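You operate a simulated robot arm through the tools that you are given. There is no shell and no other tool.

Carry out the task below with a simulated robot arm. There is one attempt and no reset: what you move stays moved.

## Task
Slide the red-handled link home, push its pin in and lock it.
Fine: slacken the black knob to free the link and tighten it again; the white lever locks the pin.

It is judged by the outcome, as a careful person would: the job done as asked, and still so three seconds after it is handed in. It fails if anything else is knocked over, pushed out of place, dropped, spilled or broken.

## Robot
A 7-joint arm with a two-finger parallel gripper, fixed in place. Base frame: the origin is at the foot of the arm, x ahead of it, y to its left, z up. Units: mm, rad, N and s.
Its first joint turns from -2.897 to 2.897 rad. Payload 4.4 kg.
Tool frame: the origin (TCP) lies between the finger pads and is the grasp point; the fingertips stand 23 mm ahead of it; z points along the fingers, y is the line along which they close. Largest opening 94 mm; finger width 38, thickness 10; the body of the gripper, 54 by 96 mm, starts 39 mm behind the TCP.
Orientation is that of the tool frame in the base frame, as a unit quaternion [w, x, y, z]. With the fingers straight down and closing along the base's y, the tool's x points along the base's -x, its y along +y and its z along -z.

## Interface
- The arm moves only by the tool arm_command. Its argument "moves" is a list of rows, each a list of 3 entries, a list of its own where there are three numbers: the shift along the tool's x, y, z in units of 40 mm (1.0 is 40 mm), then the turn, a rotation vector about the tool's x, y, z in units of 4 degrees (1.0 is 4 degrees), then the closure, from 0 (fully open) to 1 (shut). In form: [[[dx, dy, dz], [rx, ry, rz], fingers], ...]. A call has 1 to 20 rows; each row shifts and turns the commanded pose from where the row before left it, along the tool's axes as they then stand. A call with a number of a shift or a turn outside -1 to 1 is refused whole. Each row takes 0.2 s and may step no farther than 50 mm and 0.15 rad from the row before; otherwise, or with a gripper value out of range, the whole call is refused. Where a pose cannot be reached the arm comes as near as it can. A force on the tool above 60 N (or 10 N above the force at the start of the call, whichever is more), or a blocked arm, ends the call early, and 0.2 s more pass. The fingers move at their own pace (about 72 mm/s each) and stop on an object; they squeeze with about 25 N. The grip force told is the motor's: it shows also when the fingers shut on nothing. Time passes only in rows, and 0.2 s behind the last, so rows that do not move let the fingers close. It gives the time, the measured TCP pose, the force on the tool (base axes), the opening and the grip force at its end, in the units of the frame above (readings bear some noise), with the torque about the TCP (base axes, N m) and any sound that the robot's microphone picked up.
- Cameras (640 x 400 px; columns grow to the right, rows downward): "scene" is fixed at [220.9, -650.1, 1563.7]; the picture's right is [0.79, -0.61, 0.00], its down [-0.20, -0.26, -0.94] and it looks along [0.58, 0.75, -0.33] (base axes); focal length 323 px, centre (320, 200). "wrist" rides on the gripper at [86, 16, -75] in the tool frame; the picture's right is [-0.18, 0.98, 0.00], its down [-0.58, -0.11, -0.81] and it looks along [-0.79, -0.15, 0.59] (tool axes); focal length 243 px, centre (320, 200).
- camera(camera): a new picture of that camera. It takes no simulated time.
- locate(camera, pixels): for up to 12 pixels [column, row] of the newest picture of that camera ("zoom" is the newest enlarged one), the place [x, y, z] in the base frame of the surface seen there, good to about 2 mm. It takes no simulated time.
- zoom(camera, box): a new picture of the part [left, top, right, bottom] of that camera's present view, enlarged. It takes no simulated time.
- hand_in(): hands the job in; it is judged then, once.

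Leave the gripper open and the arm clear of the work at the hand-in unless told otherwise.

The tools are called after ">>>" as a command line: name --argument value ..., lists and objects as JSON in quotes. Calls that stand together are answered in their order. arm_command: Moves the arm, as the interface text tells. Its arguments: {"type":"object","properties":{"moves":{"type":"array"}},"required":["moves"]} The other tools are called the same way: camera (camera) takes a picture; locate (camera, pixels) gives the place of the surface under pixels of a picture; zoom (camera, box) takes an enlarged picture of a part of a camera's view; hand_in () hands the job in.

At the start:

```text
t: 0.0
tool_pos: [630.0, 358.9, 1369.1]
tcp_rot: [0.0, -0.001, 1.0, 0.0]
force: [0.8, 0.6, -0.6]
wrist_torque: [0.03, -0.02, 0.02]
opening: 94.1
gripper_force: 0.1
```

scene: 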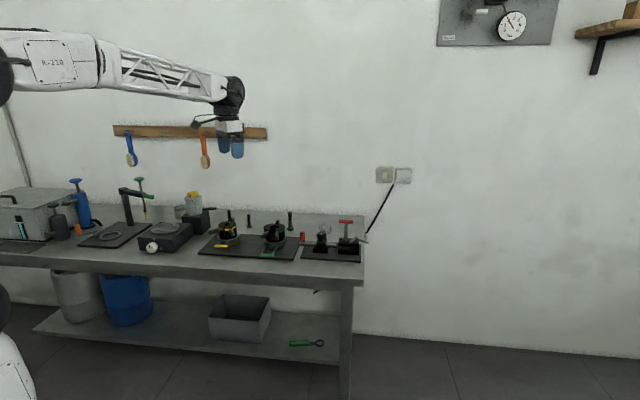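
wrist: 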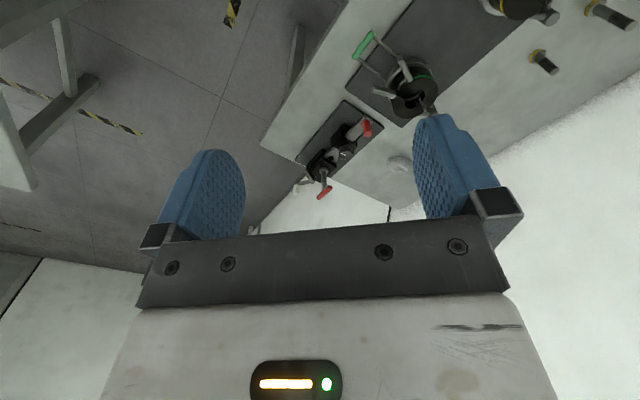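

I see a bench with several fixtures. The one at the right end, around (335,240), has red handles. I'll zoom in there with the scene camera.

>>> zoom --camera "scene" --box '[280, 200, 400, 275]'

>>> zoom --camera "wrist" --box '[250, 80, 410, 210]'

>>> zoom --camera "scene" --box '[180, 180, 320, 270]'

```text
5.33 times, centred on (340, 238) of scene
```

zoom: 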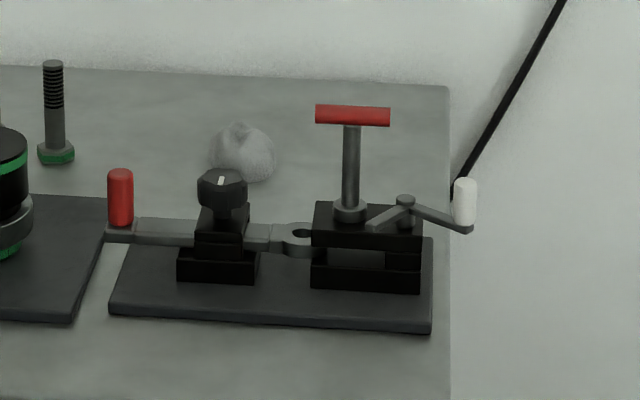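

```text
3.08 times, centred on (330, 145) of wrist
```

zoom: 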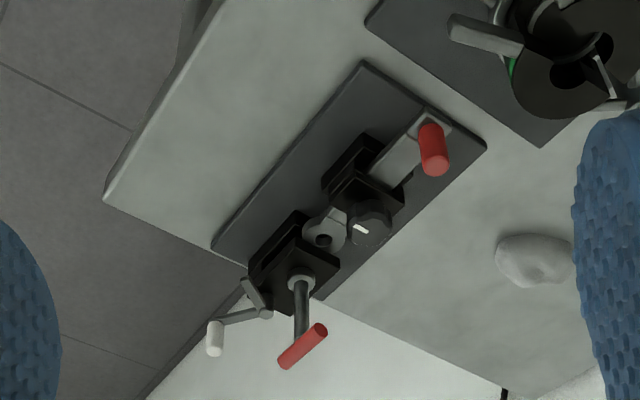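

```text
4.44 times, centred on (250, 225) of scene
```

zoom: 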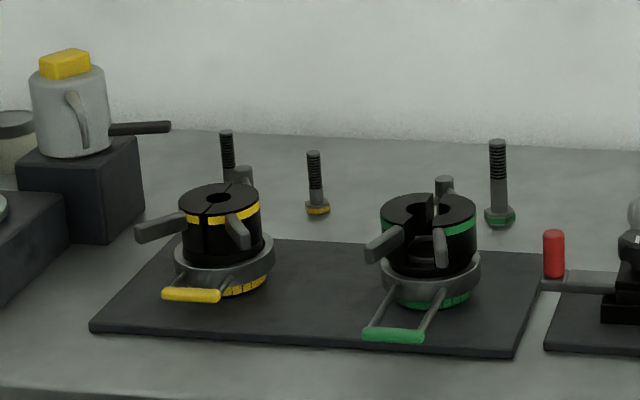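

The fixture: a link with an upright red handle on the left, guided under a black knob. A fork on the right carries a T-handled red pin, with a white-tipped lever beside it. I'll zoom in again so I can locate points on each part.

>>> zoom --camera "scene" --box '[295, 213, 375, 263]'

```text
8.00 times, centred on (335, 238) of scene
```

zoom: 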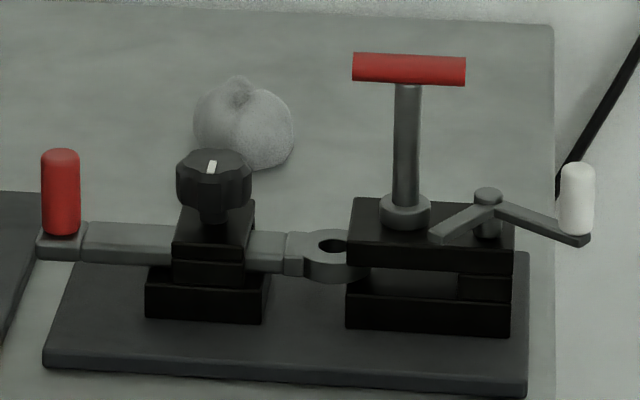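

I'll locate the parts: red handle top and base, knob, guide, link eye, fork, pin collar, T-handle ends, lever pivot and white knob.

>>> locate --camera "zoom" --pixels '[[61, 155], [61, 225], [212, 165], [211, 195], [100, 235], [268, 248], [333, 262], [360, 65], [460, 70], [407, 130], [488, 193], [578, 170]]'

>>> locate --camera "zoom" --pixels '[[405, 215], [440, 235], [580, 240], [578, 215], [360, 205], [500, 240], [50, 360], [520, 385], [60, 245], [190, 300], [430, 310], [480, 285]]'

```text
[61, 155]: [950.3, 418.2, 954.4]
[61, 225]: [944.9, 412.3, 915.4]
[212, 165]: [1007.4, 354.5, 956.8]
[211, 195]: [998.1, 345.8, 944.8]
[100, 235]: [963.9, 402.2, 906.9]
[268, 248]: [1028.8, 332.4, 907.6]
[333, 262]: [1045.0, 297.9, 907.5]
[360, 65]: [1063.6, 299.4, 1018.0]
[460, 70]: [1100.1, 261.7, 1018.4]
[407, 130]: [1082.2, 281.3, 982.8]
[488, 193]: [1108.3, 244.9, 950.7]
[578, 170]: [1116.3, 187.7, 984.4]
```

```text
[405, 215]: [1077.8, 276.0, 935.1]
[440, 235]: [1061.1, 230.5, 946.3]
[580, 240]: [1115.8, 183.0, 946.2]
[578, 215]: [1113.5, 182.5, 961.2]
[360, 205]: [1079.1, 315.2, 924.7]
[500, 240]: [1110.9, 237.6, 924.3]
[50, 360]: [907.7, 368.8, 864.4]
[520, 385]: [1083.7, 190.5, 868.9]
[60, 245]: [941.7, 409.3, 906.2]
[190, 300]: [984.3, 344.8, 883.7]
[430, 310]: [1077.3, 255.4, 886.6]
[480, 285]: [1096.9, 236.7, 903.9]
```

The link runs along roughly (0.71,-0.70), the pin is near (1086,285), and the lever pivot is near (1110,248). I'll bring the arm closer so the wrist camera can look at the fixture, and see how far the arm can reach.

>>> arm_command --moves '[[[-0.6, 0, 0.78], [0, 0, 0], 0], [[-0.6, 0, 0.78], [0, 0, 0], 0], [[-0.6, 0, 0.78], [0, 0, 0], 0], [[-0.6, 0, 0.78], [0, 0, 0], 0], [[-0.6, 0, 0.78], [0, 0, 0], 0], [[-0.6, 0, 0.78], [0, 0, 0], 0], [[-0.6, 0, 0.78], [0, 0, 0], 0]]'

>>> camera --camera "wrist"

>>> camera --camera "scene"

```text
t: 1.6
tool_pos: [799.7, 356.4, 1155.2]
tcp_rot: [0.001, 0.0, 1.0, 0.0]
force: [-0.6, -0.7, 0.9]
wrist_torque: [-0.01, 0.0, 0.04]
opening: 93.9
gripper_force: 0.0
```

```text
taken
```

wrist: 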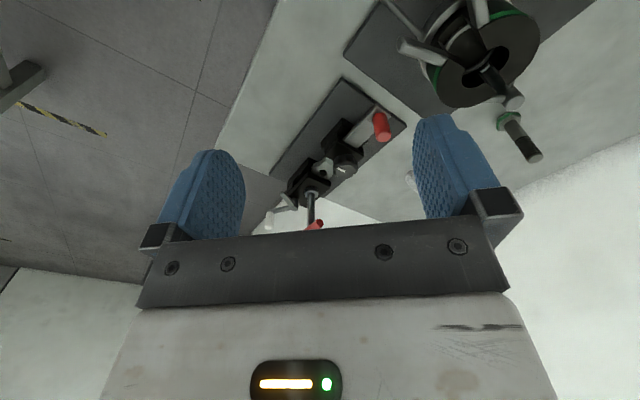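

```text
taken
```

scene: 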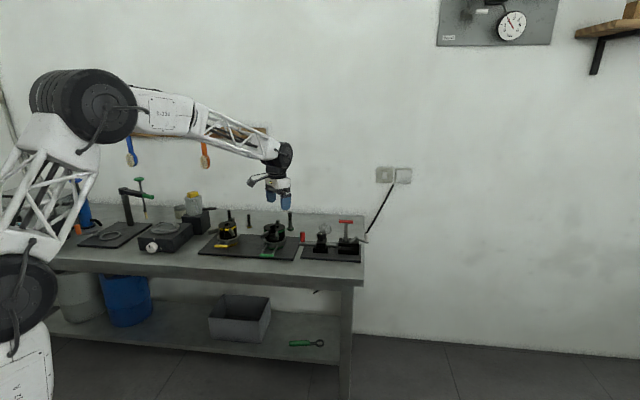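

The arm has plenty of reach here. I'll zoom in on the fixture in the wrist view.

>>> zoom --camera "wrist" --box '[250, 70, 420, 235]'

```text
2.42 times, centred on (335, 152) of wrist
```

zoom: 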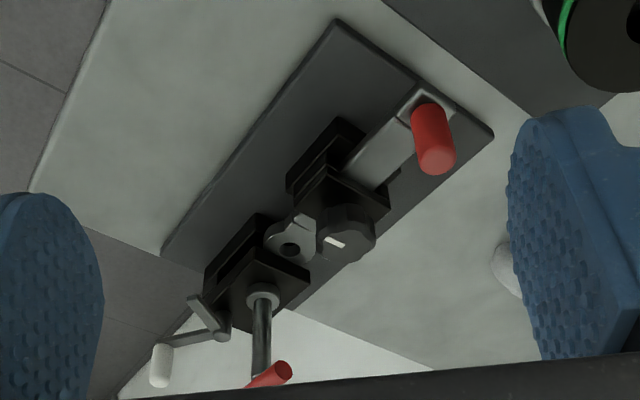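

I'll locate the link's parts in this view to fix the axis and the travel.

>>> locate --camera "zoom" --pixels '[[437, 163], [412, 95], [290, 248], [268, 242], [312, 222], [345, 235], [335, 243], [262, 295], [220, 335], [193, 300], [160, 352], [248, 265]]'

>>> locate --camera "zoom" --pixels '[[300, 270], [215, 310], [255, 320], [400, 160], [350, 180], [385, 205], [325, 185], [325, 210], [290, 262], [275, 255], [270, 375], [285, 370]]'

```text
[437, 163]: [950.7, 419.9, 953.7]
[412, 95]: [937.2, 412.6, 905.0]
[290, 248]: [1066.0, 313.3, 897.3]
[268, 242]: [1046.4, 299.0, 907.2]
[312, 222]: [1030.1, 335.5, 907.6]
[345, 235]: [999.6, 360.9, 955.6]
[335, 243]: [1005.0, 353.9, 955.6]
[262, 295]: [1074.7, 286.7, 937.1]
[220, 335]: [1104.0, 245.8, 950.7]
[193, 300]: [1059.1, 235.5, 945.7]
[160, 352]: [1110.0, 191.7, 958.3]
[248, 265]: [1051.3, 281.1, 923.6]
```

```text
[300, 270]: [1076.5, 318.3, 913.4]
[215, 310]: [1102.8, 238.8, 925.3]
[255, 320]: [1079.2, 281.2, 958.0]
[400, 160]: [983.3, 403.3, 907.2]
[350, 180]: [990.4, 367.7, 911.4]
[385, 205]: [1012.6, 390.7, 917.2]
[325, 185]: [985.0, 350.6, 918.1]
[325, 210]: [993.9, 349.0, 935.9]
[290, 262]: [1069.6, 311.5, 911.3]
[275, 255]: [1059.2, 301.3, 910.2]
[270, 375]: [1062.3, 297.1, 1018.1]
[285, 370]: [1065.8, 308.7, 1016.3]
```

I'll move in closer for a precise fix on the knob centre.

>>> arm_command --moves '[[[-0.6, 0, 0.8], [0, 0, 0], 0], [[-0.6, 0, 0.8], [0, 0, 0], 0], [[-0.6, 0, 0.4], [0, 0, 0], 0]]'

>>> zoom --camera "wrist" --box '[240, 50, 440, 235]'

```text
t: 2.4
tool_pos: [870.4, 359.6, 1073.0]
tcp_rot: [0.002, 0.0, 1.0, 0.0]
force: [-0.2, 0.3, 0.4]
wrist_torque: [0.01, 0.01, 0.02]
opening: 93.8
gripper_force: 0.0
```

```text
2.16 times, centred on (340, 142) of wrist
```

zoom: 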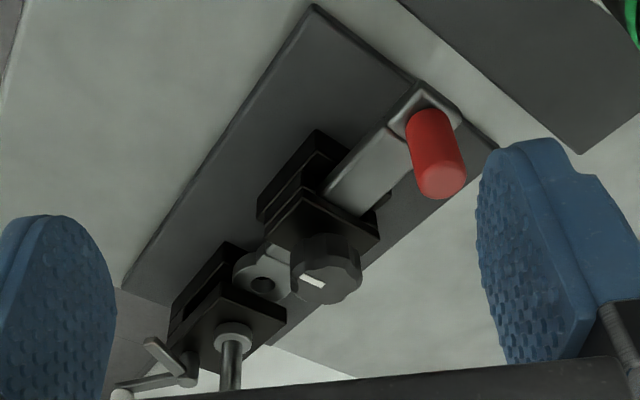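

I'll locate points around the rim of the knob's top face, the mark, the guide top and the handle top.

>>> locate --camera "zoom" --pixels '[[300, 275], [325, 266], [352, 268], [358, 282], [345, 296], [322, 301], [305, 290], [304, 277], [322, 286], [300, 262], [350, 255], [440, 190]]'

>>> locate --camera "zoom" --pixels '[[425, 188], [460, 185], [440, 197], [440, 170], [295, 205], [370, 243], [266, 225], [240, 275], [275, 262], [247, 285], [285, 290], [235, 330]]'

```text
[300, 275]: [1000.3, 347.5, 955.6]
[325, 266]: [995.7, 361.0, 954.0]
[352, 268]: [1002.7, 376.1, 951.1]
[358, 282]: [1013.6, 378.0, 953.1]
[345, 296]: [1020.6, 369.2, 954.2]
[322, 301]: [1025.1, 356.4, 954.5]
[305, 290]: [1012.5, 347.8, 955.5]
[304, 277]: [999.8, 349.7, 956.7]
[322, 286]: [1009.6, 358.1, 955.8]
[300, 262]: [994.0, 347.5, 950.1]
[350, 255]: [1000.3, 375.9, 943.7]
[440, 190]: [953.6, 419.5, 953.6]
```

```text
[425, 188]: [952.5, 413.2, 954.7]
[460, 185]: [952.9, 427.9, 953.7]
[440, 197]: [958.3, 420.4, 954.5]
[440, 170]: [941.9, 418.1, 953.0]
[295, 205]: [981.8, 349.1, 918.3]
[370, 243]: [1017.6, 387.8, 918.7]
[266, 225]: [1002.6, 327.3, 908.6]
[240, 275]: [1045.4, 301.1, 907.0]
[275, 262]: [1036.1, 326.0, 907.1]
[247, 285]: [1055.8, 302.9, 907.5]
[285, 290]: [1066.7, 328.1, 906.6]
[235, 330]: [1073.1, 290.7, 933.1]
```

Knob centre is about (1009.5, 362), with its top at z≈956 and radius about 17. Its mark points to about 229°. The link axis is x+y≈1371. I'll move above the knob, then turn the tool 60° clockwise so there is room to turn it counter-clockwise.

>>> arm_command --moves '[[[-0.87, 0.015, 0], [0, 0, 0], 0], [[-0.87, 0.015, 0], [0, 0, 0], 0], [[-0.87, 0.015, 0], [0, 0, 0], 0], [[-0.87, 0.015, 0], [0, 0, 0], 0], [[0, 0, 0], [0, 0, 1], 0], [[0, 0, 0], [0, 0, 1], 0], [[0, 0, 0], [0, 0, 1], 0], [[0, 0, 0], [0, 0, 1], 0], [[0, 0, 0], [0, 0, 1], 0], [[0, 0, 0], [0, 0, 1], 0], [[0, 0, 0], [0, 0, 1], 0], [[0, 0, 0], [0, 0, 1], 0], [[0, 0, 0], [0, 0, 1], 0], [[0, 0, 0], [0, 0, 1], 0], [[0, 0, 0], [0, 0, 1], 0], [[0, 0, 0], [0, 0, 1], 0], [[0, 0, 0], [0, 0, 1], 0], [[0, 0, 0], [0, 0, 1], 0], [[0, 0, 0], [0, 0, 1], 0]]'

>>> camera --camera "wrist"

>>> camera --camera "scene"

```text
t: 6.4
tool_pos: [1010.5, 362.5, 1071.1]
tcp_rot: [0.001, 0.5, 0.866, 0.0]
force: [0.0, 0.2, 0.5]
wrist_torque: [0.01, -0.01, -0.01]
opening: 94.0
gripper_force: 0.1
```

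```text
taken
```

wrist: 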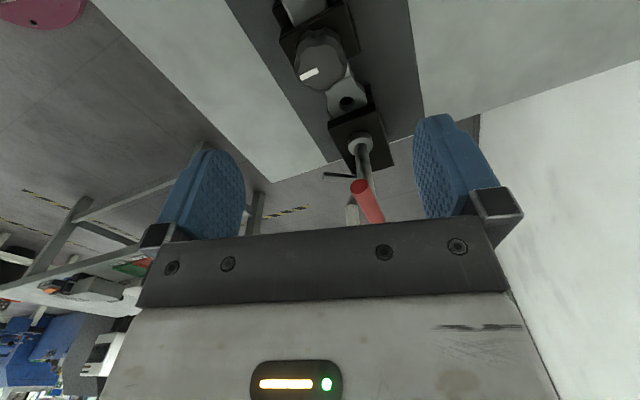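

```text
taken
```

scene: 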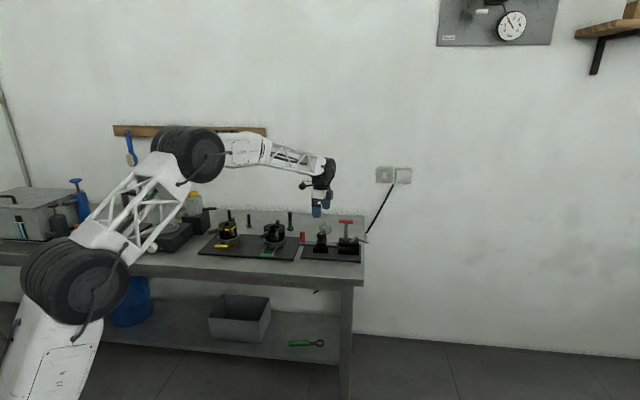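

The arm reaches well. I'll check the knob centre again from this angle, with the knob near (322,60).

>>> zoom --camera "wrist" --box '[260, 0, 420, 100]'

```text
4.00 times, centred on (340, 50) of wrist
```

zoom: 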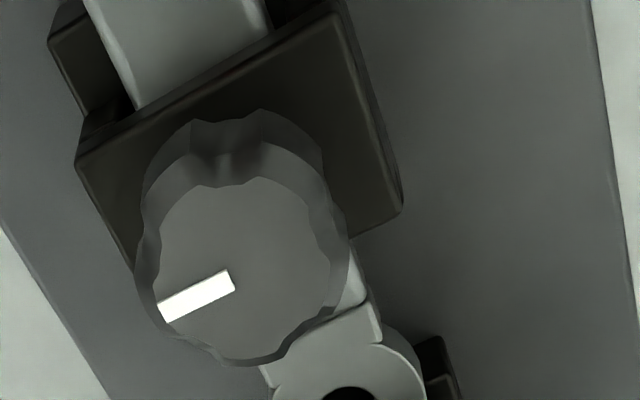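

>>> locate --camera "zoom" --pixels '[[245, 270], [158, 230], [325, 270], [245, 190], [245, 355], [165, 312], [228, 280], [160, 300], [300, 195], [300, 330], [350, 380], [230, 170]]'

```text
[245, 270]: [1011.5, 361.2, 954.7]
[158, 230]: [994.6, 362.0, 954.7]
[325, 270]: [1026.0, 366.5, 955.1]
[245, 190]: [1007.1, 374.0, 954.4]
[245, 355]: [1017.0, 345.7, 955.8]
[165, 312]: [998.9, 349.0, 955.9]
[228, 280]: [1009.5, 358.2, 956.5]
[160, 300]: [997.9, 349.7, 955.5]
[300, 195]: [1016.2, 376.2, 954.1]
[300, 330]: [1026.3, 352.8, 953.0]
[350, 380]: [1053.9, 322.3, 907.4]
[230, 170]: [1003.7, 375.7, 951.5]
```

The knob centre is confirmed at about (1010.5,361). Before I go down, I'll check where the pale lump behind the fixture is, at about (325,228) in the scene.

>>> zoom --camera "scene" --box '[295, 205, 375, 255]'

```text
8.00 times, centred on (335, 230) of scene
```

zoom: 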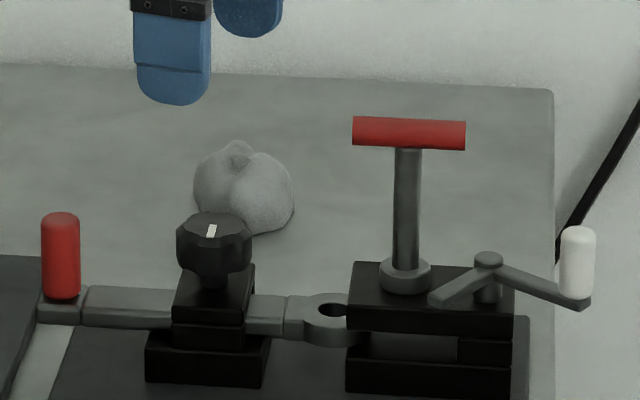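

>>> locate --camera "zoom" --pixels '[[240, 150], [205, 180], [280, 180], [260, 220], [430, 100], [590, 100]]'

```text
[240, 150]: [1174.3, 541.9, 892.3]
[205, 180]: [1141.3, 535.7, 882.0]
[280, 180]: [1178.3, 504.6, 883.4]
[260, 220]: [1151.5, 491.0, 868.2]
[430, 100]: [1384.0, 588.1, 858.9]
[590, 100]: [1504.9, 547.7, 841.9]
```

The lump is well clear, near (1160,520). I'll lower over the knob to z≈956 with the fingers open, then close them.

>>> arm_command --moves '[[[-0.03, -0.01, 0.6], [0, 0, 0], 0], [[0, 0, 0.6], [0, 0, 0], 0], [[0, 0, 0.6], [0, 0, 0], 0], [[0, 0, 0.55], [0, 0, 0], 0], [[0, 0, 0.5], [0, 0, 0], 0], [[0, 0, 0], [0, 0, 0], 0]]'

>>> camera --camera "wrist"

>>> zoom --camera "scene" --box '[280, 190, 380, 260]'

```text
t: 7.8
tool_pos: [1012.6, 360.7, 956.6]
tcp_rot: [-0.001, 0.5, 0.866, -0.001]
force: [-1.1, 0.1, 1.2]
wrist_torque: [-0.03, -0.02, -0.02]
opening: 93.9
gripper_force: 0.1
```

```text
taken
```

wrist: 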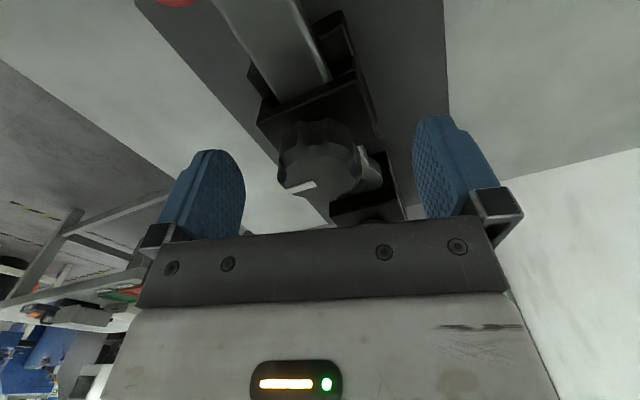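

```text
5.71 times, centred on (330, 225) of scene
```

zoom: 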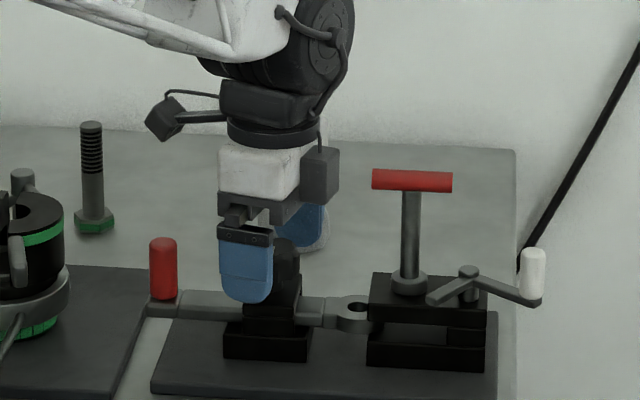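

The knob is centred between the fingers. I'll close on it.

>>> arm_command --moves '[[[0, 0, 0], [0, 0, 0], 1], [[0, 0, 0], [0, 0, 0], 1], [[0, 0, 0], [0, 0, 0], 1], [[0, 0, 0], [0, 0, 0], 1]]'

```text
t: 8.8
tool_pos: [1010.6, 359.3, 956.9]
tcp_rot: [0.0, 0.5, 0.866, -0.001]
force: [-23.5, -10.5, 3.0]
wrist_torque: [0.04, 0.0, 0.01]
opening: 39.9
gripper_force: 45.1
```

I've gripped it at about 40 mm opening, but there is a side force of about 25 N along −tool y, so I'm slightly off centre. I'll shift 2.5 mm to relieve it.

>>> arm_command --moves '[[[0, -0.06, 0], [0, 0, 0], 1], [[0, 0, 0], [0, 0, 0], 1]]'

```text
t: 9.4
tool_pos: [1010.6, 361.0, 956.8]
tcp_rot: [0.002, 0.5, 0.866, 0.002]
force: [23.5, 10.8, -6.9]
wrist_torque: [-0.15, 0.11, -0.01]
opening: 39.9
gripper_force: 45.4
stopped in row 2: the force on the tool passed its limit at 64 N (the readings are from after the stop); the commanded pose is now the measured one
```

The force flipped sign, so I overshot. I'll hold still for a moment and read again.

>>> arm_command --moves '[[[0, 0, 0], [0, 0, 0], 1]]'

```text
t: 9.8
tool_pos: [1011.9, 360.2, 957.4]
tcp_rot: [0.001, 0.5, 0.866, 0.003]
force: [32.3, 15.4, -11.2]
wrist_torque: [-0.69, -0.28, -0.01]
opening: 39.6
gripper_force: 45.4
```

There is now about +35 N along tool y. I'll ease 1 mm back along +tool y.

>>> arm_command --moves '[[[0, 0.02, 0], [0, 0, 0], 1], [[0, 0, 0], [0, 0, 0], 1]]'

```text
t: 10.4
tool_pos: [1011.1, 361.1, 958.5]
tcp_rot: [0.001, 0.5, 0.866, 0.001]
force: [5.1, 9.2, -6.4]
wrist_torque: [-0.79, 0.38, 0.08]
opening: 39.9
gripper_force: 45.6
```

That is balanced now. I'll turn counter-clockwise (rz negative) by 20° as a test.

>>> arm_command --moves '[[[0, 0, 0], [0, 0, -1], 1], [[0, 0, 0], [0, 0, -1], 1], [[0, 0, 0], [0, 0, -1], 1], [[0, 0, 0], [0, 0, -1], 1], [[0, 0, 0], [0, 0, -1], 1]]'

>>> camera --camera "wrist"

```text
t: 11.6
tool_pos: [1011.9, 360.2, 956.8]
tcp_rot: [0.001, 0.341, 0.94, 0.002]
force: [4.0, 6.2, -13.3]
wrist_torque: [0.02, 0.67, 0.0]
opening: 39.6
gripper_force: 45.1
```

```text
taken
```

wrist: 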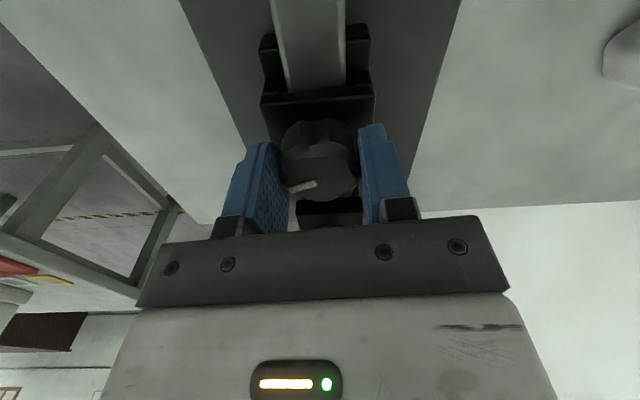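

The mark kept its place between the fingers, so the knob turned with the gripper. I'll continue 80° counter-clockwise.

>>> arm_command --moves '[[[0, 0, 0], [0, 0, -1], 1], [[0, 0, 0], [0, 0, -1], 1], [[0, 0, 0], [0, 0, -1], 1], [[0, 0, 0], [0, 0, -1], 1], [[0, 0, 0], [0, 0, -1], 1], [[0, 0, 0], [0, 0, -1], 1], [[0, 0, 0], [0, 0, -1], 1], [[0, 0, 0], [0, 0, -1], 1], [[0, 0, 0], [0, 0, -1], 1], [[0, 0, 0], [0, 0, -1], 1], [[0, 0, 0], [0, 0, -1], 1], [[0, 0, 0], [0, 0, -1], 1], [[0, 0, 0], [0, 0, -1], 1], [[0, 0, 0], [0, 0, -1], 1], [[0, 0, 0], [0, 0, -1], 1], [[0, 0, 0], [0, 0, -1], 1], [[0, 0, 0], [0, 0, -1], 1], [[0, 0, 0], [0, 0, -1], 1], [[0, 0, 0], [0, 0, -1], 1], [[0, 0, 0], [0, 0, -1], 1]]'

>>> camera --camera "wrist"

>>> zoom --camera "scene" --box '[280, 190, 380, 260]'

```text
t: 15.8
tool_pos: [1010.8, 360.9, 958.3]
tcp_rot: [0.003, -0.342, 0.94, 0.0]
force: [-16.2, 2.6, -18.4]
wrist_torque: [0.72, 0.21, -0.02]
opening: 39.8
gripper_force: 45.2
```

```text
taken
```

wrist: 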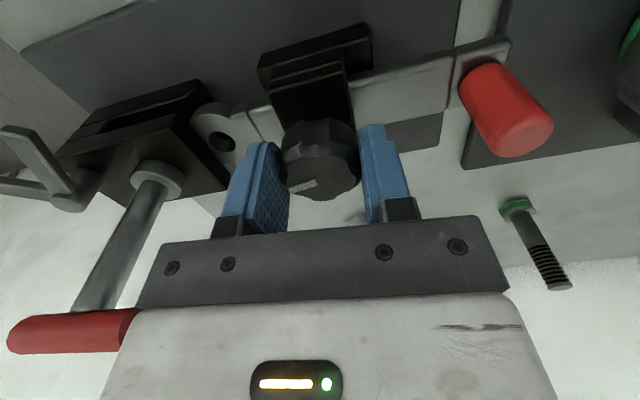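

```text
5.71 times, centred on (330, 225) of scene
```

zoom: 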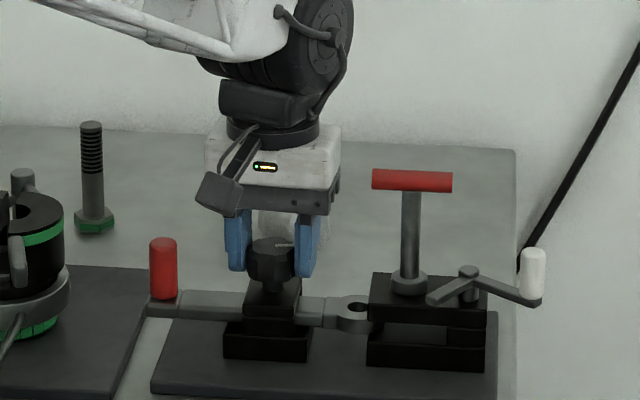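

The knob has turned 100° and still follows. I'll turn 20° more, then open and rise clear.

>>> arm_command --moves '[[[0, 0, 0], [0, 0, -1], 1], [[0, 0, 0], [0, 0, -1], 1], [[0, 0, 0], [0, 0, -1], 1], [[0, 0, 0], [0, 0, -1], 1], [[0, 0, 0], [0, 0, -1], 1], [[0, 0, 0], [0, 0, 0], 1]]'

>>> arm_command --moves '[[[0, 0, 0], [0, 0, 0], 0], [[0, 0, 0], [0, 0, 0], 0], [[0, 0, 0], [0, 0, 0], 0]]'

>>> camera --camera "wrist"

```text
t: 17.2
tool_pos: [1011.4, 360.0, 958.1]
tcp_rot: [0.003, -0.501, 0.866, 0.0]
force: [-16.3, 9.2, -23.4]
wrist_torque: [0.92, 0.22, 0.0]
opening: 39.7
gripper_force: 45.9
```

```text
t: 18.0
tool_pos: [1012.1, 361.1, 959.6]
tcp_rot: [0.003, -0.5, 0.866, -0.001]
force: [0.3, -0.2, 0.3]
wrist_torque: [0.0, -0.01, -0.01]
opening: 94.1
gripper_force: 0.1
```

```text
taken
```

wrist: 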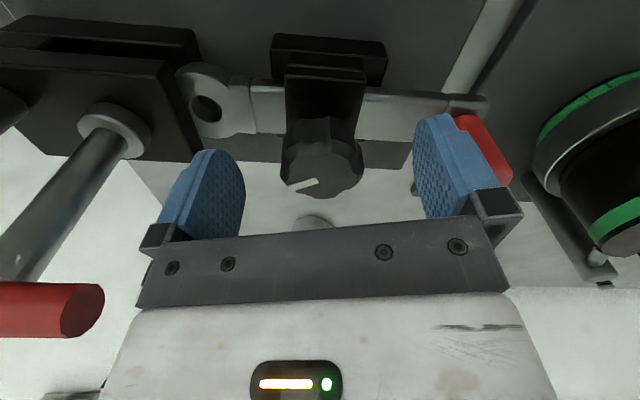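

The knob is released. I'll rise 110 mm, then check the neighbouring fixture's position before approaching the red handle.

>>> arm_command --moves '[[[0, 0, -0.7], [0, 0, 0], 0], [[0, 0, -0.7], [0, 0, 0], 0], [[0, 0, -0.7], [0, 0, 0], 0], [[0, 0, -0.7], [0, 0, 0], 0]]'

>>> zoom --camera "scene" --box '[250, 200, 330, 260]'

```text
t: 19.0
tool_pos: [1009.6, 359.7, 1069.0]
tcp_rot: [0.002, -0.5, 0.866, 0.0]
force: [0.0, 0.0, -0.6]
wrist_torque: [0.01, 0.01, 0.01]
opening: 93.8
gripper_force: 0.0
```

```text
6.67 times, centred on (290, 230) of scene
```

zoom: 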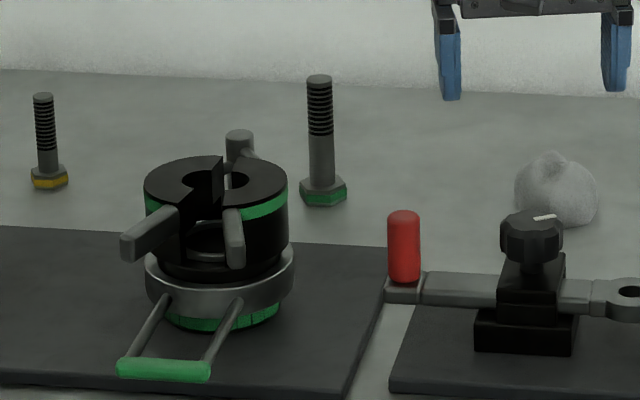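

The knob mark has rotated by about 120°. I'll locate the nearest points of the neighbouring fixture and the red handle.

>>> locate --camera "zoom" --pixels '[[285, 190], [236, 245], [290, 265], [320, 85], [345, 190], [403, 217], [403, 270], [530, 215], [215, 160], [240, 310]]'

```text
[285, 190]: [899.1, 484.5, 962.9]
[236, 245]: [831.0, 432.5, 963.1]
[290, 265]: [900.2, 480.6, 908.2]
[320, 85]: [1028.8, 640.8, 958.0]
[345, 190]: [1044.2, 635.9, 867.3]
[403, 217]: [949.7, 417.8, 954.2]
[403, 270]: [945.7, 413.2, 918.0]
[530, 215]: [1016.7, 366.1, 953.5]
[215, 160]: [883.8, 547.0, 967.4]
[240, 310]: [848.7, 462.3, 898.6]
```

I'll turn 15° so the fingers close along the link, move over the handle at (951,420) with the fingers half closed, then check the view.

>>> arm_command --moves '[[[0, 0, 0], [0, 0, 1], 0.45], [[0, 0, 0], [0, 0, 1], 0.45], [[0, 0, 0], [0, 0, 1], 0.45], [[0, 0, 0], [0, 0, 0.75], 0.45], [[-0.01, 0.7, 0], [0, 0, 0], 0.45], [[-0.01, 0.7, 0], [0, 0, 0], 0.45], [[-0.01, 0.7, 0], [0, 0, 0], 0.45], [[0, 0, 0.7], [0, 0, 0], 0.45], [[0, 0, 0.7], [0, 0, 0], 0.45]]'

>>> camera --camera "wrist"

```text
t: 21.0
tool_pos: [953.0, 421.7, 1012.0]
tcp_rot: [0.003, -0.383, 0.924, 0.0]
force: [0.2, -0.5, 0.2]
wrist_torque: [0.0, 0.0, -0.02]
opening: 52.0
gripper_force: 0.0
```

```text
taken
```

wrist: 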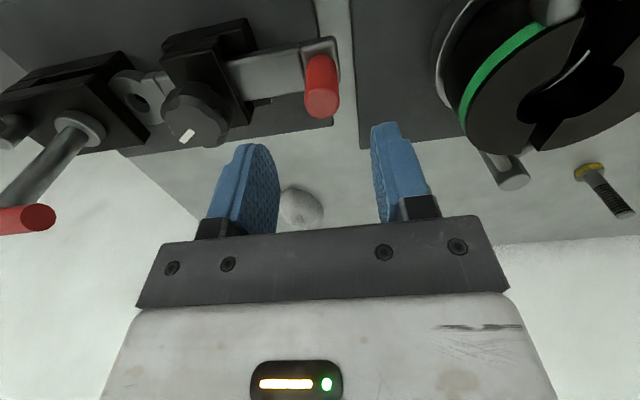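

It's aligned, with the handle at (322,85) mid-column. I'll lower 65 mm and close.

>>> arm_command --moves '[[[0, 0, 0.55], [0, 0, 0], 0.45], [[0, 0, 0.55], [0, 0, 0], 0.45], [[0, 0, 0.55], [0, 0, 0], 0.45], [[0, 0, 0], [0, 0, 0], 0.45]]'

>>> camera --camera "wrist"

```text
t: 22.0
tool_pos: [952.7, 421.8, 948.0]
tcp_rot: [0.002, -0.382, 0.924, 0.0]
force: [0.4, -0.2, 0.0]
wrist_torque: [0.02, -0.02, -0.02]
opening: 52.0
gripper_force: 0.1
```

```text
taken
```

wrist: 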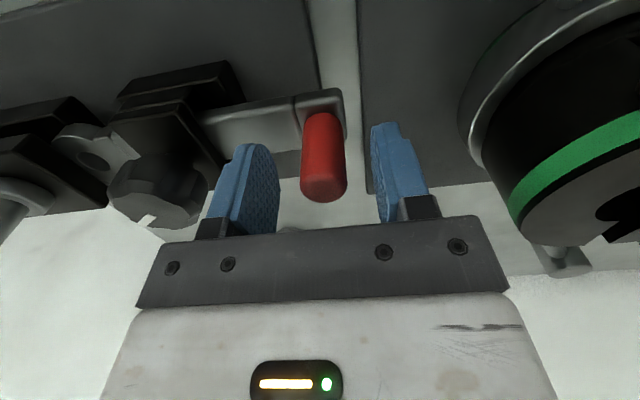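

The handle is between the fingers. I'll close on it.

>>> arm_command --moves '[[[0, 0, 0], [0, 0, 0], 1], [[0, 0, 0], [0, 0, 0], 1], [[0, 0, 0], [0, 0, 0], 1]]'

```text
t: 22.8
tool_pos: [954.3, 420.9, 947.9]
tcp_rot: [0.002, -0.383, 0.924, 0.0]
force: [1.1, 0.8, -1.5]
wrist_torque: [0.44, 0.47, 0.03]
opening: 21.3
gripper_force: 44.6
```

I have it, 21 mm wide, with little force. I'll push gently along −tool y toward the fork, 12 mm first.

>>> arm_command --moves '[[[0, -0.1, 0], [0, 0, 0], 1], [[0, -0.1, 0], [0, 0, 0], 1], [[0, -0.1, 0], [0, 0, 0], 1]]'

>>> camera --camera "wrist"

```text
t: 23.6
tool_pos: [961.7, 413.1, 946.5]
tcp_rot: [0.003, -0.382, 0.924, 0.001]
force: [9.0, 10.6, -7.1]
wrist_torque: [0.09, 0.77, 0.03]
opening: 21.3
gripper_force: 45.0
```

```text
taken
```

wrist: 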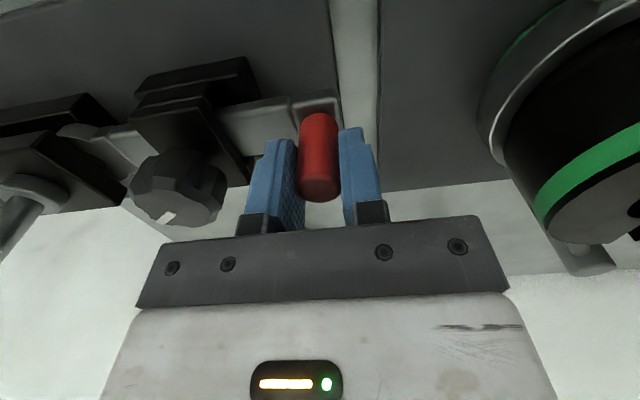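

The link slides. I'll keep going, 20 mm more in small steps, with a 0.6 mm sideways correction.

>>> arm_command --moves '[[[-0.015, -0.1, 0], [0, 0, 0], 1], [[0, -0.1, 0], [0, 0, 0], 1], [[0, -0.1, 0], [0, 0, 0], 1], [[0, -0.1, 0], [0, 0, 0], 1], [[0, -0.1, 0], [0, 0, 0], 1]]'

>>> camera --camera "wrist"

>>> zoom --camera "scene" --box '[295, 205, 375, 255]'

```text
t: 24.8
tool_pos: [977.3, 399.4, 949.2]
tcp_rot: [0.003, -0.382, 0.924, 0.0]
force: [15.2, 17.0, -12.0]
wrist_torque: [0.91, 0.04, 0.02]
opening: 21.8
gripper_force: 44.9
```

```text
taken
```

wrist: 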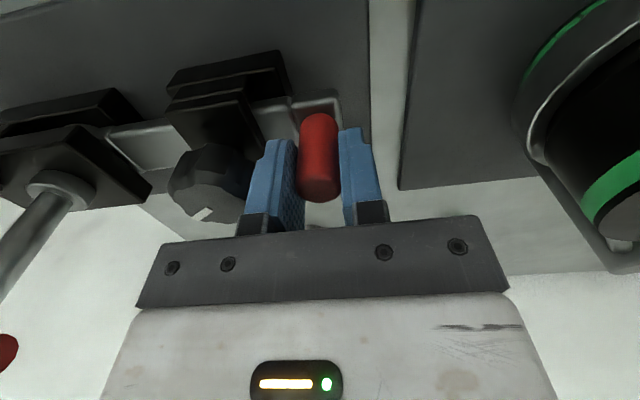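

```text
8.00 times, centred on (335, 230) of scene
```

zoom: 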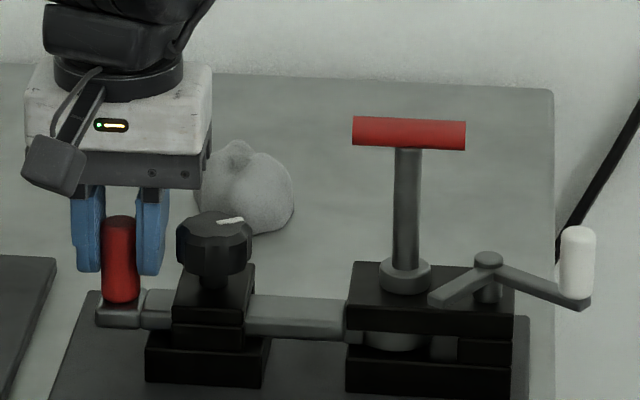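

The link's eye is now inside the fork after about 32 mm of travel. I'll advance in 2 mm steps to find the stop, easing the side load.

>>> arm_command --moves '[[[-0.02, -0.05, 0], [0, 0, 0], 1], [[-0.01, -0.05, 0], [0, 0, 0], 1], [[0, -0.05, 0], [0, 0, 0], 1]]'

```text
t: 25.6
tool_pos: [980.3, 396.3, 948.7]
tcp_rot: [0.001, -0.383, 0.924, 0.0]
force: [-33.5, -3.8, 3.0]
wrist_torque: [0.24, 0.86, -0.02]
opening: 21.8
gripper_force: 44.7
```

Resistance is rising at about 36 mm of travel, probably the home stop. I'll push 1.5 mm more to confirm, undoing some of the side shift.

>>> arm_command --moves '[[[0.02, -0.02, 0], [0, 0, 0], 1], [[0, -0.02, 0], [0, 0, 0], 1], [[0, 0, 0], [0, 0, 0], 1]]'

>>> zoom --camera "scene" --box '[295, 205, 375, 255]'

>>> camera --camera "wrist"

```text
t: 26.4
tool_pos: [980.6, 395.6, 948.4]
tcp_rot: [0.001, -0.383, 0.924, 0.0]
force: [-21.3, 2.6, 5.7]
wrist_torque: [0.37, 0.69, -0.07]
opening: 21.5
gripper_force: 45.2
stopped in row 3: the force on the tool passed its limit at 61 N (the readings are from after the stop); the commanded pose is now the measured one
```

```text
8.00 times, centred on (335, 230) of scene
```

zoom: 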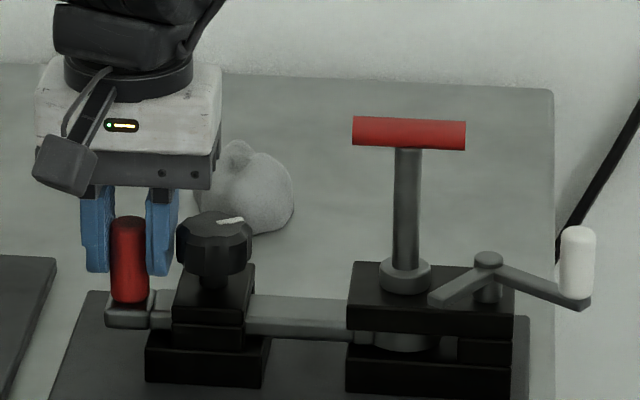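

```text
taken
```

wrist: 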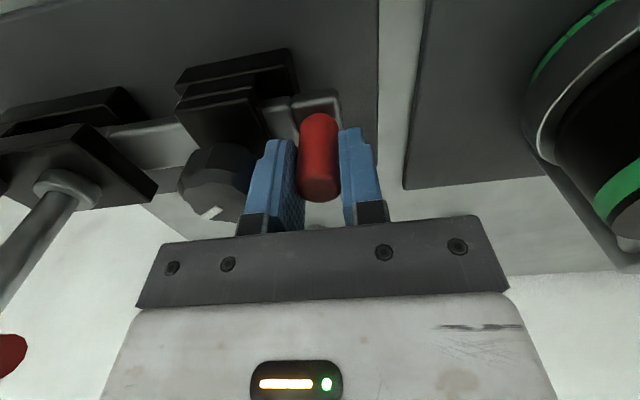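

It's a hard stop at 60 N, so the link is home. The finger next to the knob has only about 7 mm of room, so I'll open to about 30 mm and rise straight up.

>>> arm_command --moves '[[[0, 0, 0], [0, 0, 0], 0.69], [[0, 0, 0], [0, 0, 0], 0.69], [[0, 0, 0], [0, 0, 0], 0.69]]'

>>> camera --camera "wrist"

```text
t: 27.2
tool_pos: [979.9, 395.1, 946.4]
tcp_rot: [0.002, -0.384, 0.923, 0.0]
force: [-7.2, 6.8, 3.5]
wrist_torque: [-0.08, -0.03, -0.06]
opening: 25.2
gripper_force: 0.1
```

```text
taken
```

wrist: 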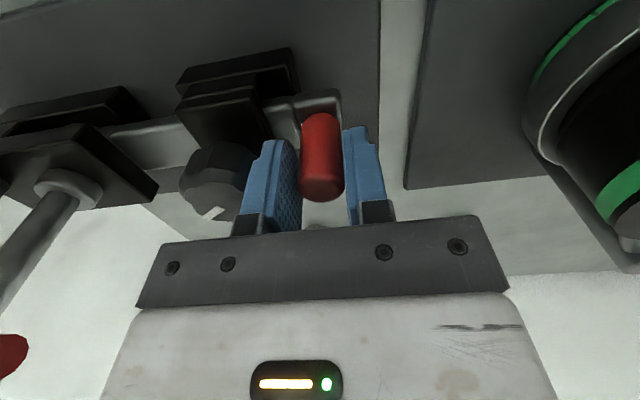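

The opening stopped at 25 mm with a light force away from the knob, so the left finger seems to be touching it. I'll shift 2 mm away (+tool y).

>>> arm_command --moves '[[[0, 0.05, 0], [0, 0, 0], 0.7], [[0, 0, 0], [0, 0, 0], 0.7]]'

>>> zoom --camera "wrist" --box '[160, 80, 420, 240]'

```text
t: 27.9
tool_pos: [979.7, 395.9, 947.6]
tcp_rot: [0.003, -0.383, 0.924, 0.0]
force: [0.2, 0.6, -0.2]
wrist_torque: [-0.01, 0.01, -0.02]
opening: 28.2
gripper_force: 0.1
```

```text
2.46 times, centred on (290, 160) of wrist
```

zoom: 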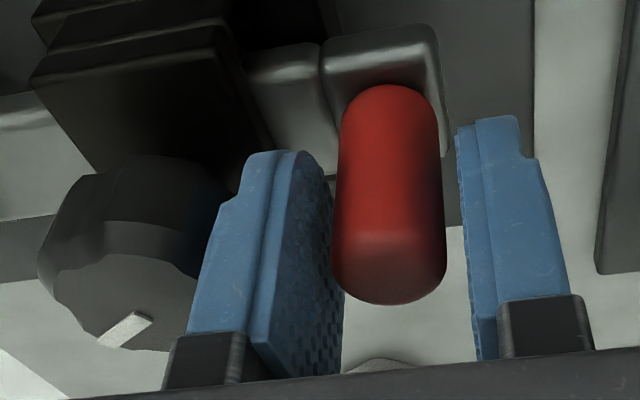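

The fingers are free with zero force. I'll rise straight up, then open and look at the pin area.

>>> arm_command --moves '[[[0, 0, -0.5], [0, 0, 0], 0.7], [[0, 0, -0.8], [0, 0, 0], 0.7], [[0, 0, -0.9], [0, 0, 0], 0.7], [[0, 0, -0.9], [0, 0, 0], 0.7], [[0, 0, 0], [0, 0, 0], 0.7]]'

>>> camera --camera "wrist"

>>> zoom --camera "scene" --box '[295, 205, 375, 255]'

```text
t: 29.1
tool_pos: [980.3, 395.0, 1072.5]
tcp_rot: [0.002, -0.383, 0.924, 0.0]
force: [-0.4, -0.4, -0.3]
wrist_torque: [0.0, -0.03, -0.02]
opening: 28.1
gripper_force: 0.1
```

```text
taken
```

wrist: 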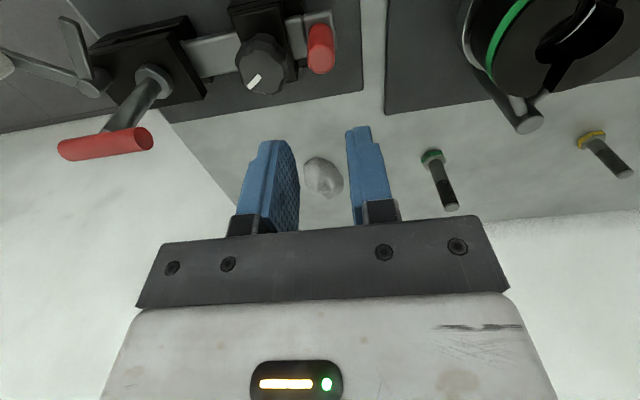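

```text
8.00 times, centred on (335, 230) of scene
```

zoom: 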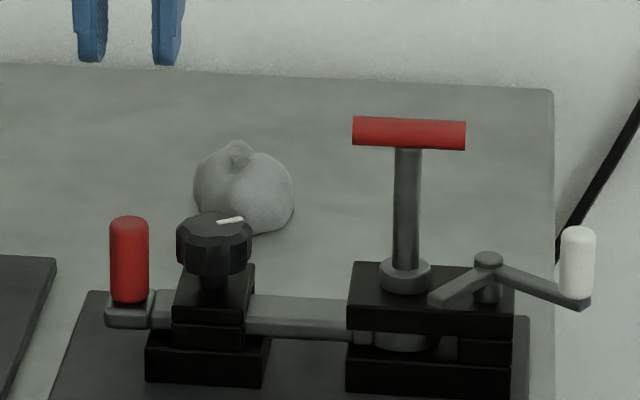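

The link stays home. I'll locate the T-handle and the lever in this view.

>>> zoom --camera "wrist" --box '[0, 10, 220, 170]'

```text
2.50 times, centred on (110, 90) of wrist
```

zoom: 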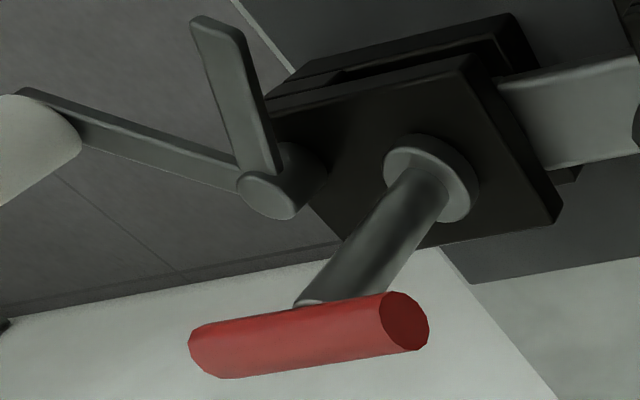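

>>> locate --camera "zoom" --pixels '[[405, 320], [388, 350], [383, 300], [225, 370], [195, 345], [300, 355], [300, 320], [395, 230], [430, 155], [475, 185], [270, 190], [395, 165]]'

>>> locate --camera "zoom" --pixels '[[205, 25], [225, 30], [260, 165], [245, 165], [90, 115], [60, 110], [30, 120], [70, 150], [270, 205], [340, 100], [545, 205], [465, 70]]'

```text
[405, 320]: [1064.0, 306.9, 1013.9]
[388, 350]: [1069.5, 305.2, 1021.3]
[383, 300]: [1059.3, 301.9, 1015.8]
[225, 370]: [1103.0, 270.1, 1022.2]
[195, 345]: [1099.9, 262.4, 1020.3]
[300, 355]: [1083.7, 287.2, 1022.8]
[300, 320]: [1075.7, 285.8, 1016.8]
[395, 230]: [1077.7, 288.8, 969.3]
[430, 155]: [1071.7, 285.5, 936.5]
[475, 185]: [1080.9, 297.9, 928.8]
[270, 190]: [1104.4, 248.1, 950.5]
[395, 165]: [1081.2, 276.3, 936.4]
```

```text
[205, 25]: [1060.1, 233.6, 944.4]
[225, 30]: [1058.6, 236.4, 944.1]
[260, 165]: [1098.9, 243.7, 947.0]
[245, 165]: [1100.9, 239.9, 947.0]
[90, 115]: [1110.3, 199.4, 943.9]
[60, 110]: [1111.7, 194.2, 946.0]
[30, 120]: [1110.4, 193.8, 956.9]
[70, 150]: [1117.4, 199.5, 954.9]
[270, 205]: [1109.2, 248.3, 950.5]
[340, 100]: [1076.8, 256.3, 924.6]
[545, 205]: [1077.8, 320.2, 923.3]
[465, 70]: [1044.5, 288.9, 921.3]
```

The T-handle centre is about (1084,286) with its top at z≈1023. I'll shut the fingers, move above it at the current height (tips at about 1049), and check.

>>> arm_command --moves '[[[0.019, -0.752, 0], [0, 0, 0], 1], [[0.019, -0.752, 0], [0, 0, 0], 1], [[0.019, -0.752, 0], [0, 0, 0], 1], [[0.019, -0.752, 0], [0, 0, 0], 1], [[0.019, -0.752, 0], [0, 0, 0], 1], [[0, 0, 0], [0, 0, 0], 1]]'

>>> camera --camera "wrist"

>>> zoom --camera "scene" --box '[295, 190, 391, 250]'

```text
t: 30.4
tool_pos: [1082.2, 285.5, 1072.3]
tcp_rot: [0.001, -0.383, 0.924, 0.0]
force: [-0.2, -0.8, 0.7]
wrist_torque: [0.01, -0.04, 0.01]
opening: 0.0
gripper_force: 25.0
```

```text
taken
```

wrist: 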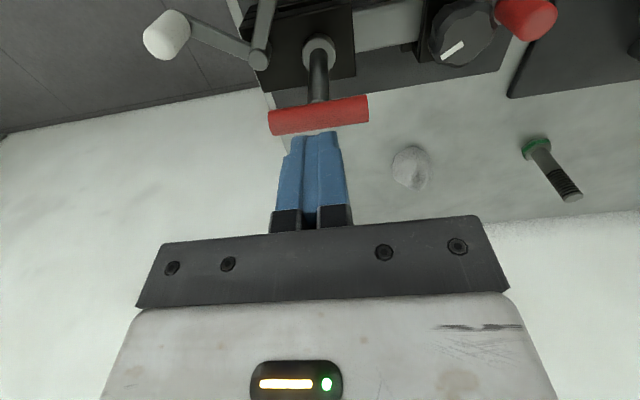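

```text
6.67 times, centred on (343, 220) of scene
```

zoom: 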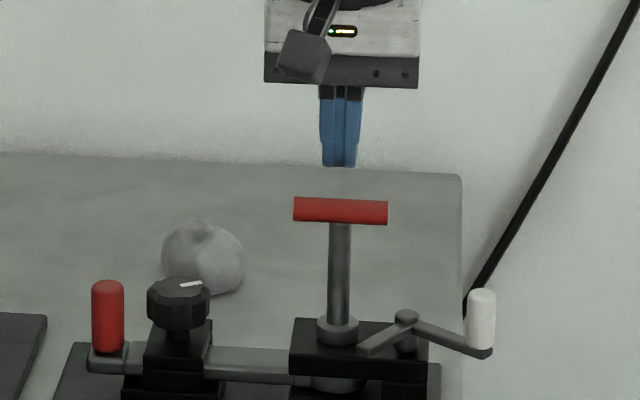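

It's aligned over the T-handle. I'll lower until contact and start pressing in small steps.

>>> arm_command --moves '[[[0, 0, 0.45], [0, 0, 0], 1], [[0, 0, 0.15], [0, 0, 0], 1], [[0, 0, 0.15], [0, 0, 0], 1], [[0, 0, 0.15], [0, 0, 0], 1], [[0, 0, 0.15], [0, 0, 0], 1], [[0, 0, 0.15], [0, 0, 0], 1]]'

>>> zoom --camera "scene" --box '[295, 190, 391, 250]'

```text
t: 31.9
tool_pos: [1081.6, 286.4, 1023.0]
tcp_rot: [0.002, -0.383, 0.924, 0.001]
force: [-0.5, 0.6, -0.3]
wrist_torque: [0.01, 0.01, 0.01]
opening: 0.0
gripper_force: 25.1
```

```text
6.67 times, centred on (343, 220) of scene
```

zoom: 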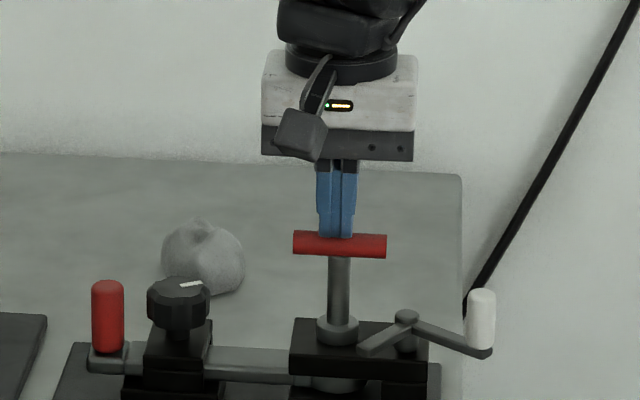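

The T-handle is moving down freely. I'll keep pressing.

>>> arm_command --moves '[[[0, 0, 0.15], [0, 0, 0], 1], [[0, 0, 0.15], [0, 0, 0], 1], [[0, 0, 0.15], [0, 0, 0], 1], [[0, 0, 0.15], [0, 0, 0], 1]]'

>>> zoom --camera "scene" --box '[295, 190, 391, 250]'

```text
t: 33.0
tool_pos: [1084.7, 287.5, 1008.2]
tcp_rot: [0.005, -0.384, 0.923, 0.0]
force: [3.0, -0.5, 8.4]
wrist_torque: [-0.03, -0.06, 0.07]
opening: 0.0
gripper_force: 25.1
stopped in row 4: the force on the tool passed its limit at 62 N (the readings are from after the stop); the commanded pose is now the measured one
```

```text
6.67 times, centred on (343, 220) of scene
```

zoom: 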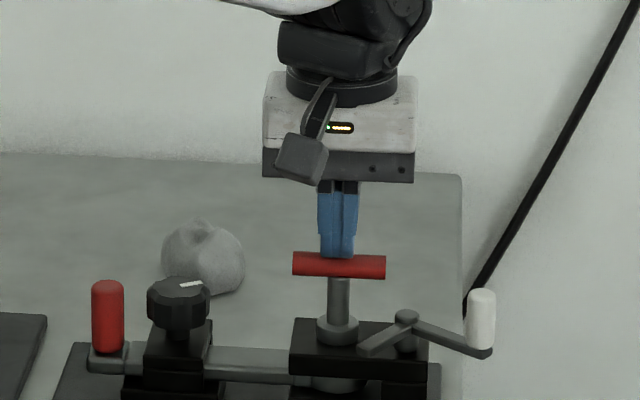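

The push hit a firm stop after about 38 mm of travel. I'll back up and inspect the pin and lever.

>>> arm_command --moves '[[[0, 0, -0.4], [0, 0, 0], 1], [[0, 0, -0.8], [0, 0, 0], 1], [[0, 0, -0.8], [0, 0, 0], 1], [[0, 0.6, 0], [0, 0, 0], 0.5], [[0, 0.6, 0], [0, 0, 0], 0.5]]'

>>> camera --camera "wrist"

>>> zoom --camera "scene" --box '[325, 213, 373, 243]'

```text
t: 34.2
tool_pos: [1049.8, 319.8, 1085.7]
tcp_rot: [0.005, -0.384, 0.923, 0.0]
force: [0.0, 0.3, -0.3]
wrist_torque: [-0.02, 0.01, 0.0]
opening: 47.1
gripper_force: 0.0
```

```text
taken
```

wrist: 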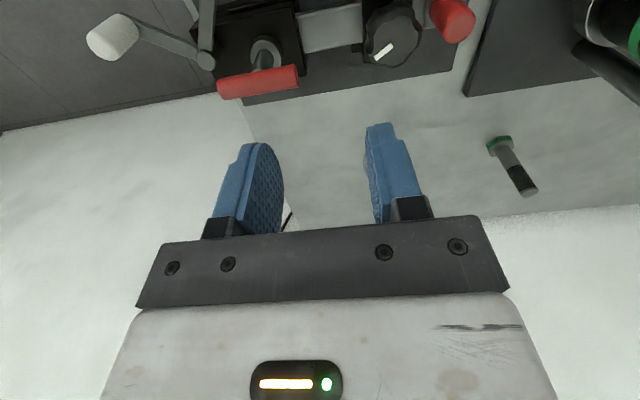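

```text
13.33 times, centred on (349, 228) of scene
```

zoom: 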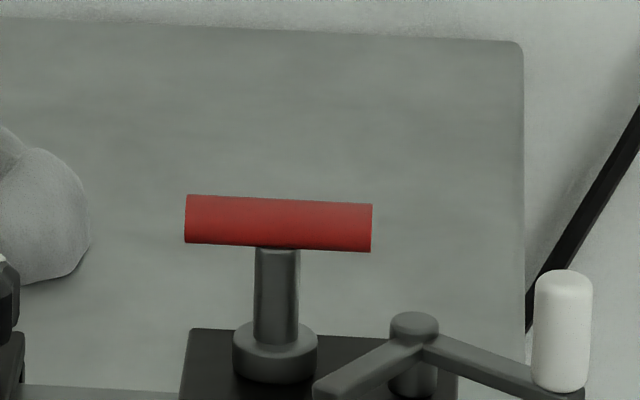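

I'll look at the fork slot to check whether the pin passes through the link's eye.

>>> zoom --camera "scene" --box '[325, 230, 373, 260]'

```text
13.33 times, centred on (349, 245) of scene
```

zoom: 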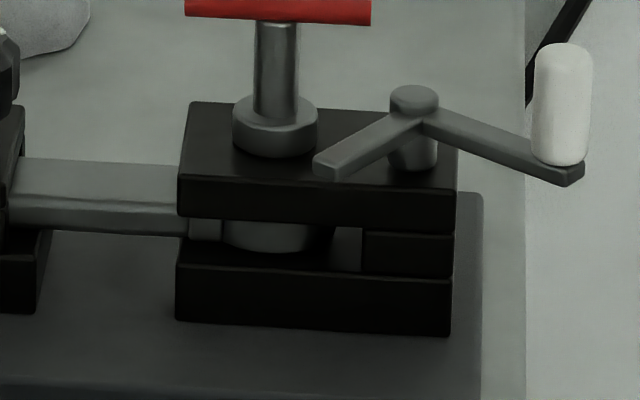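

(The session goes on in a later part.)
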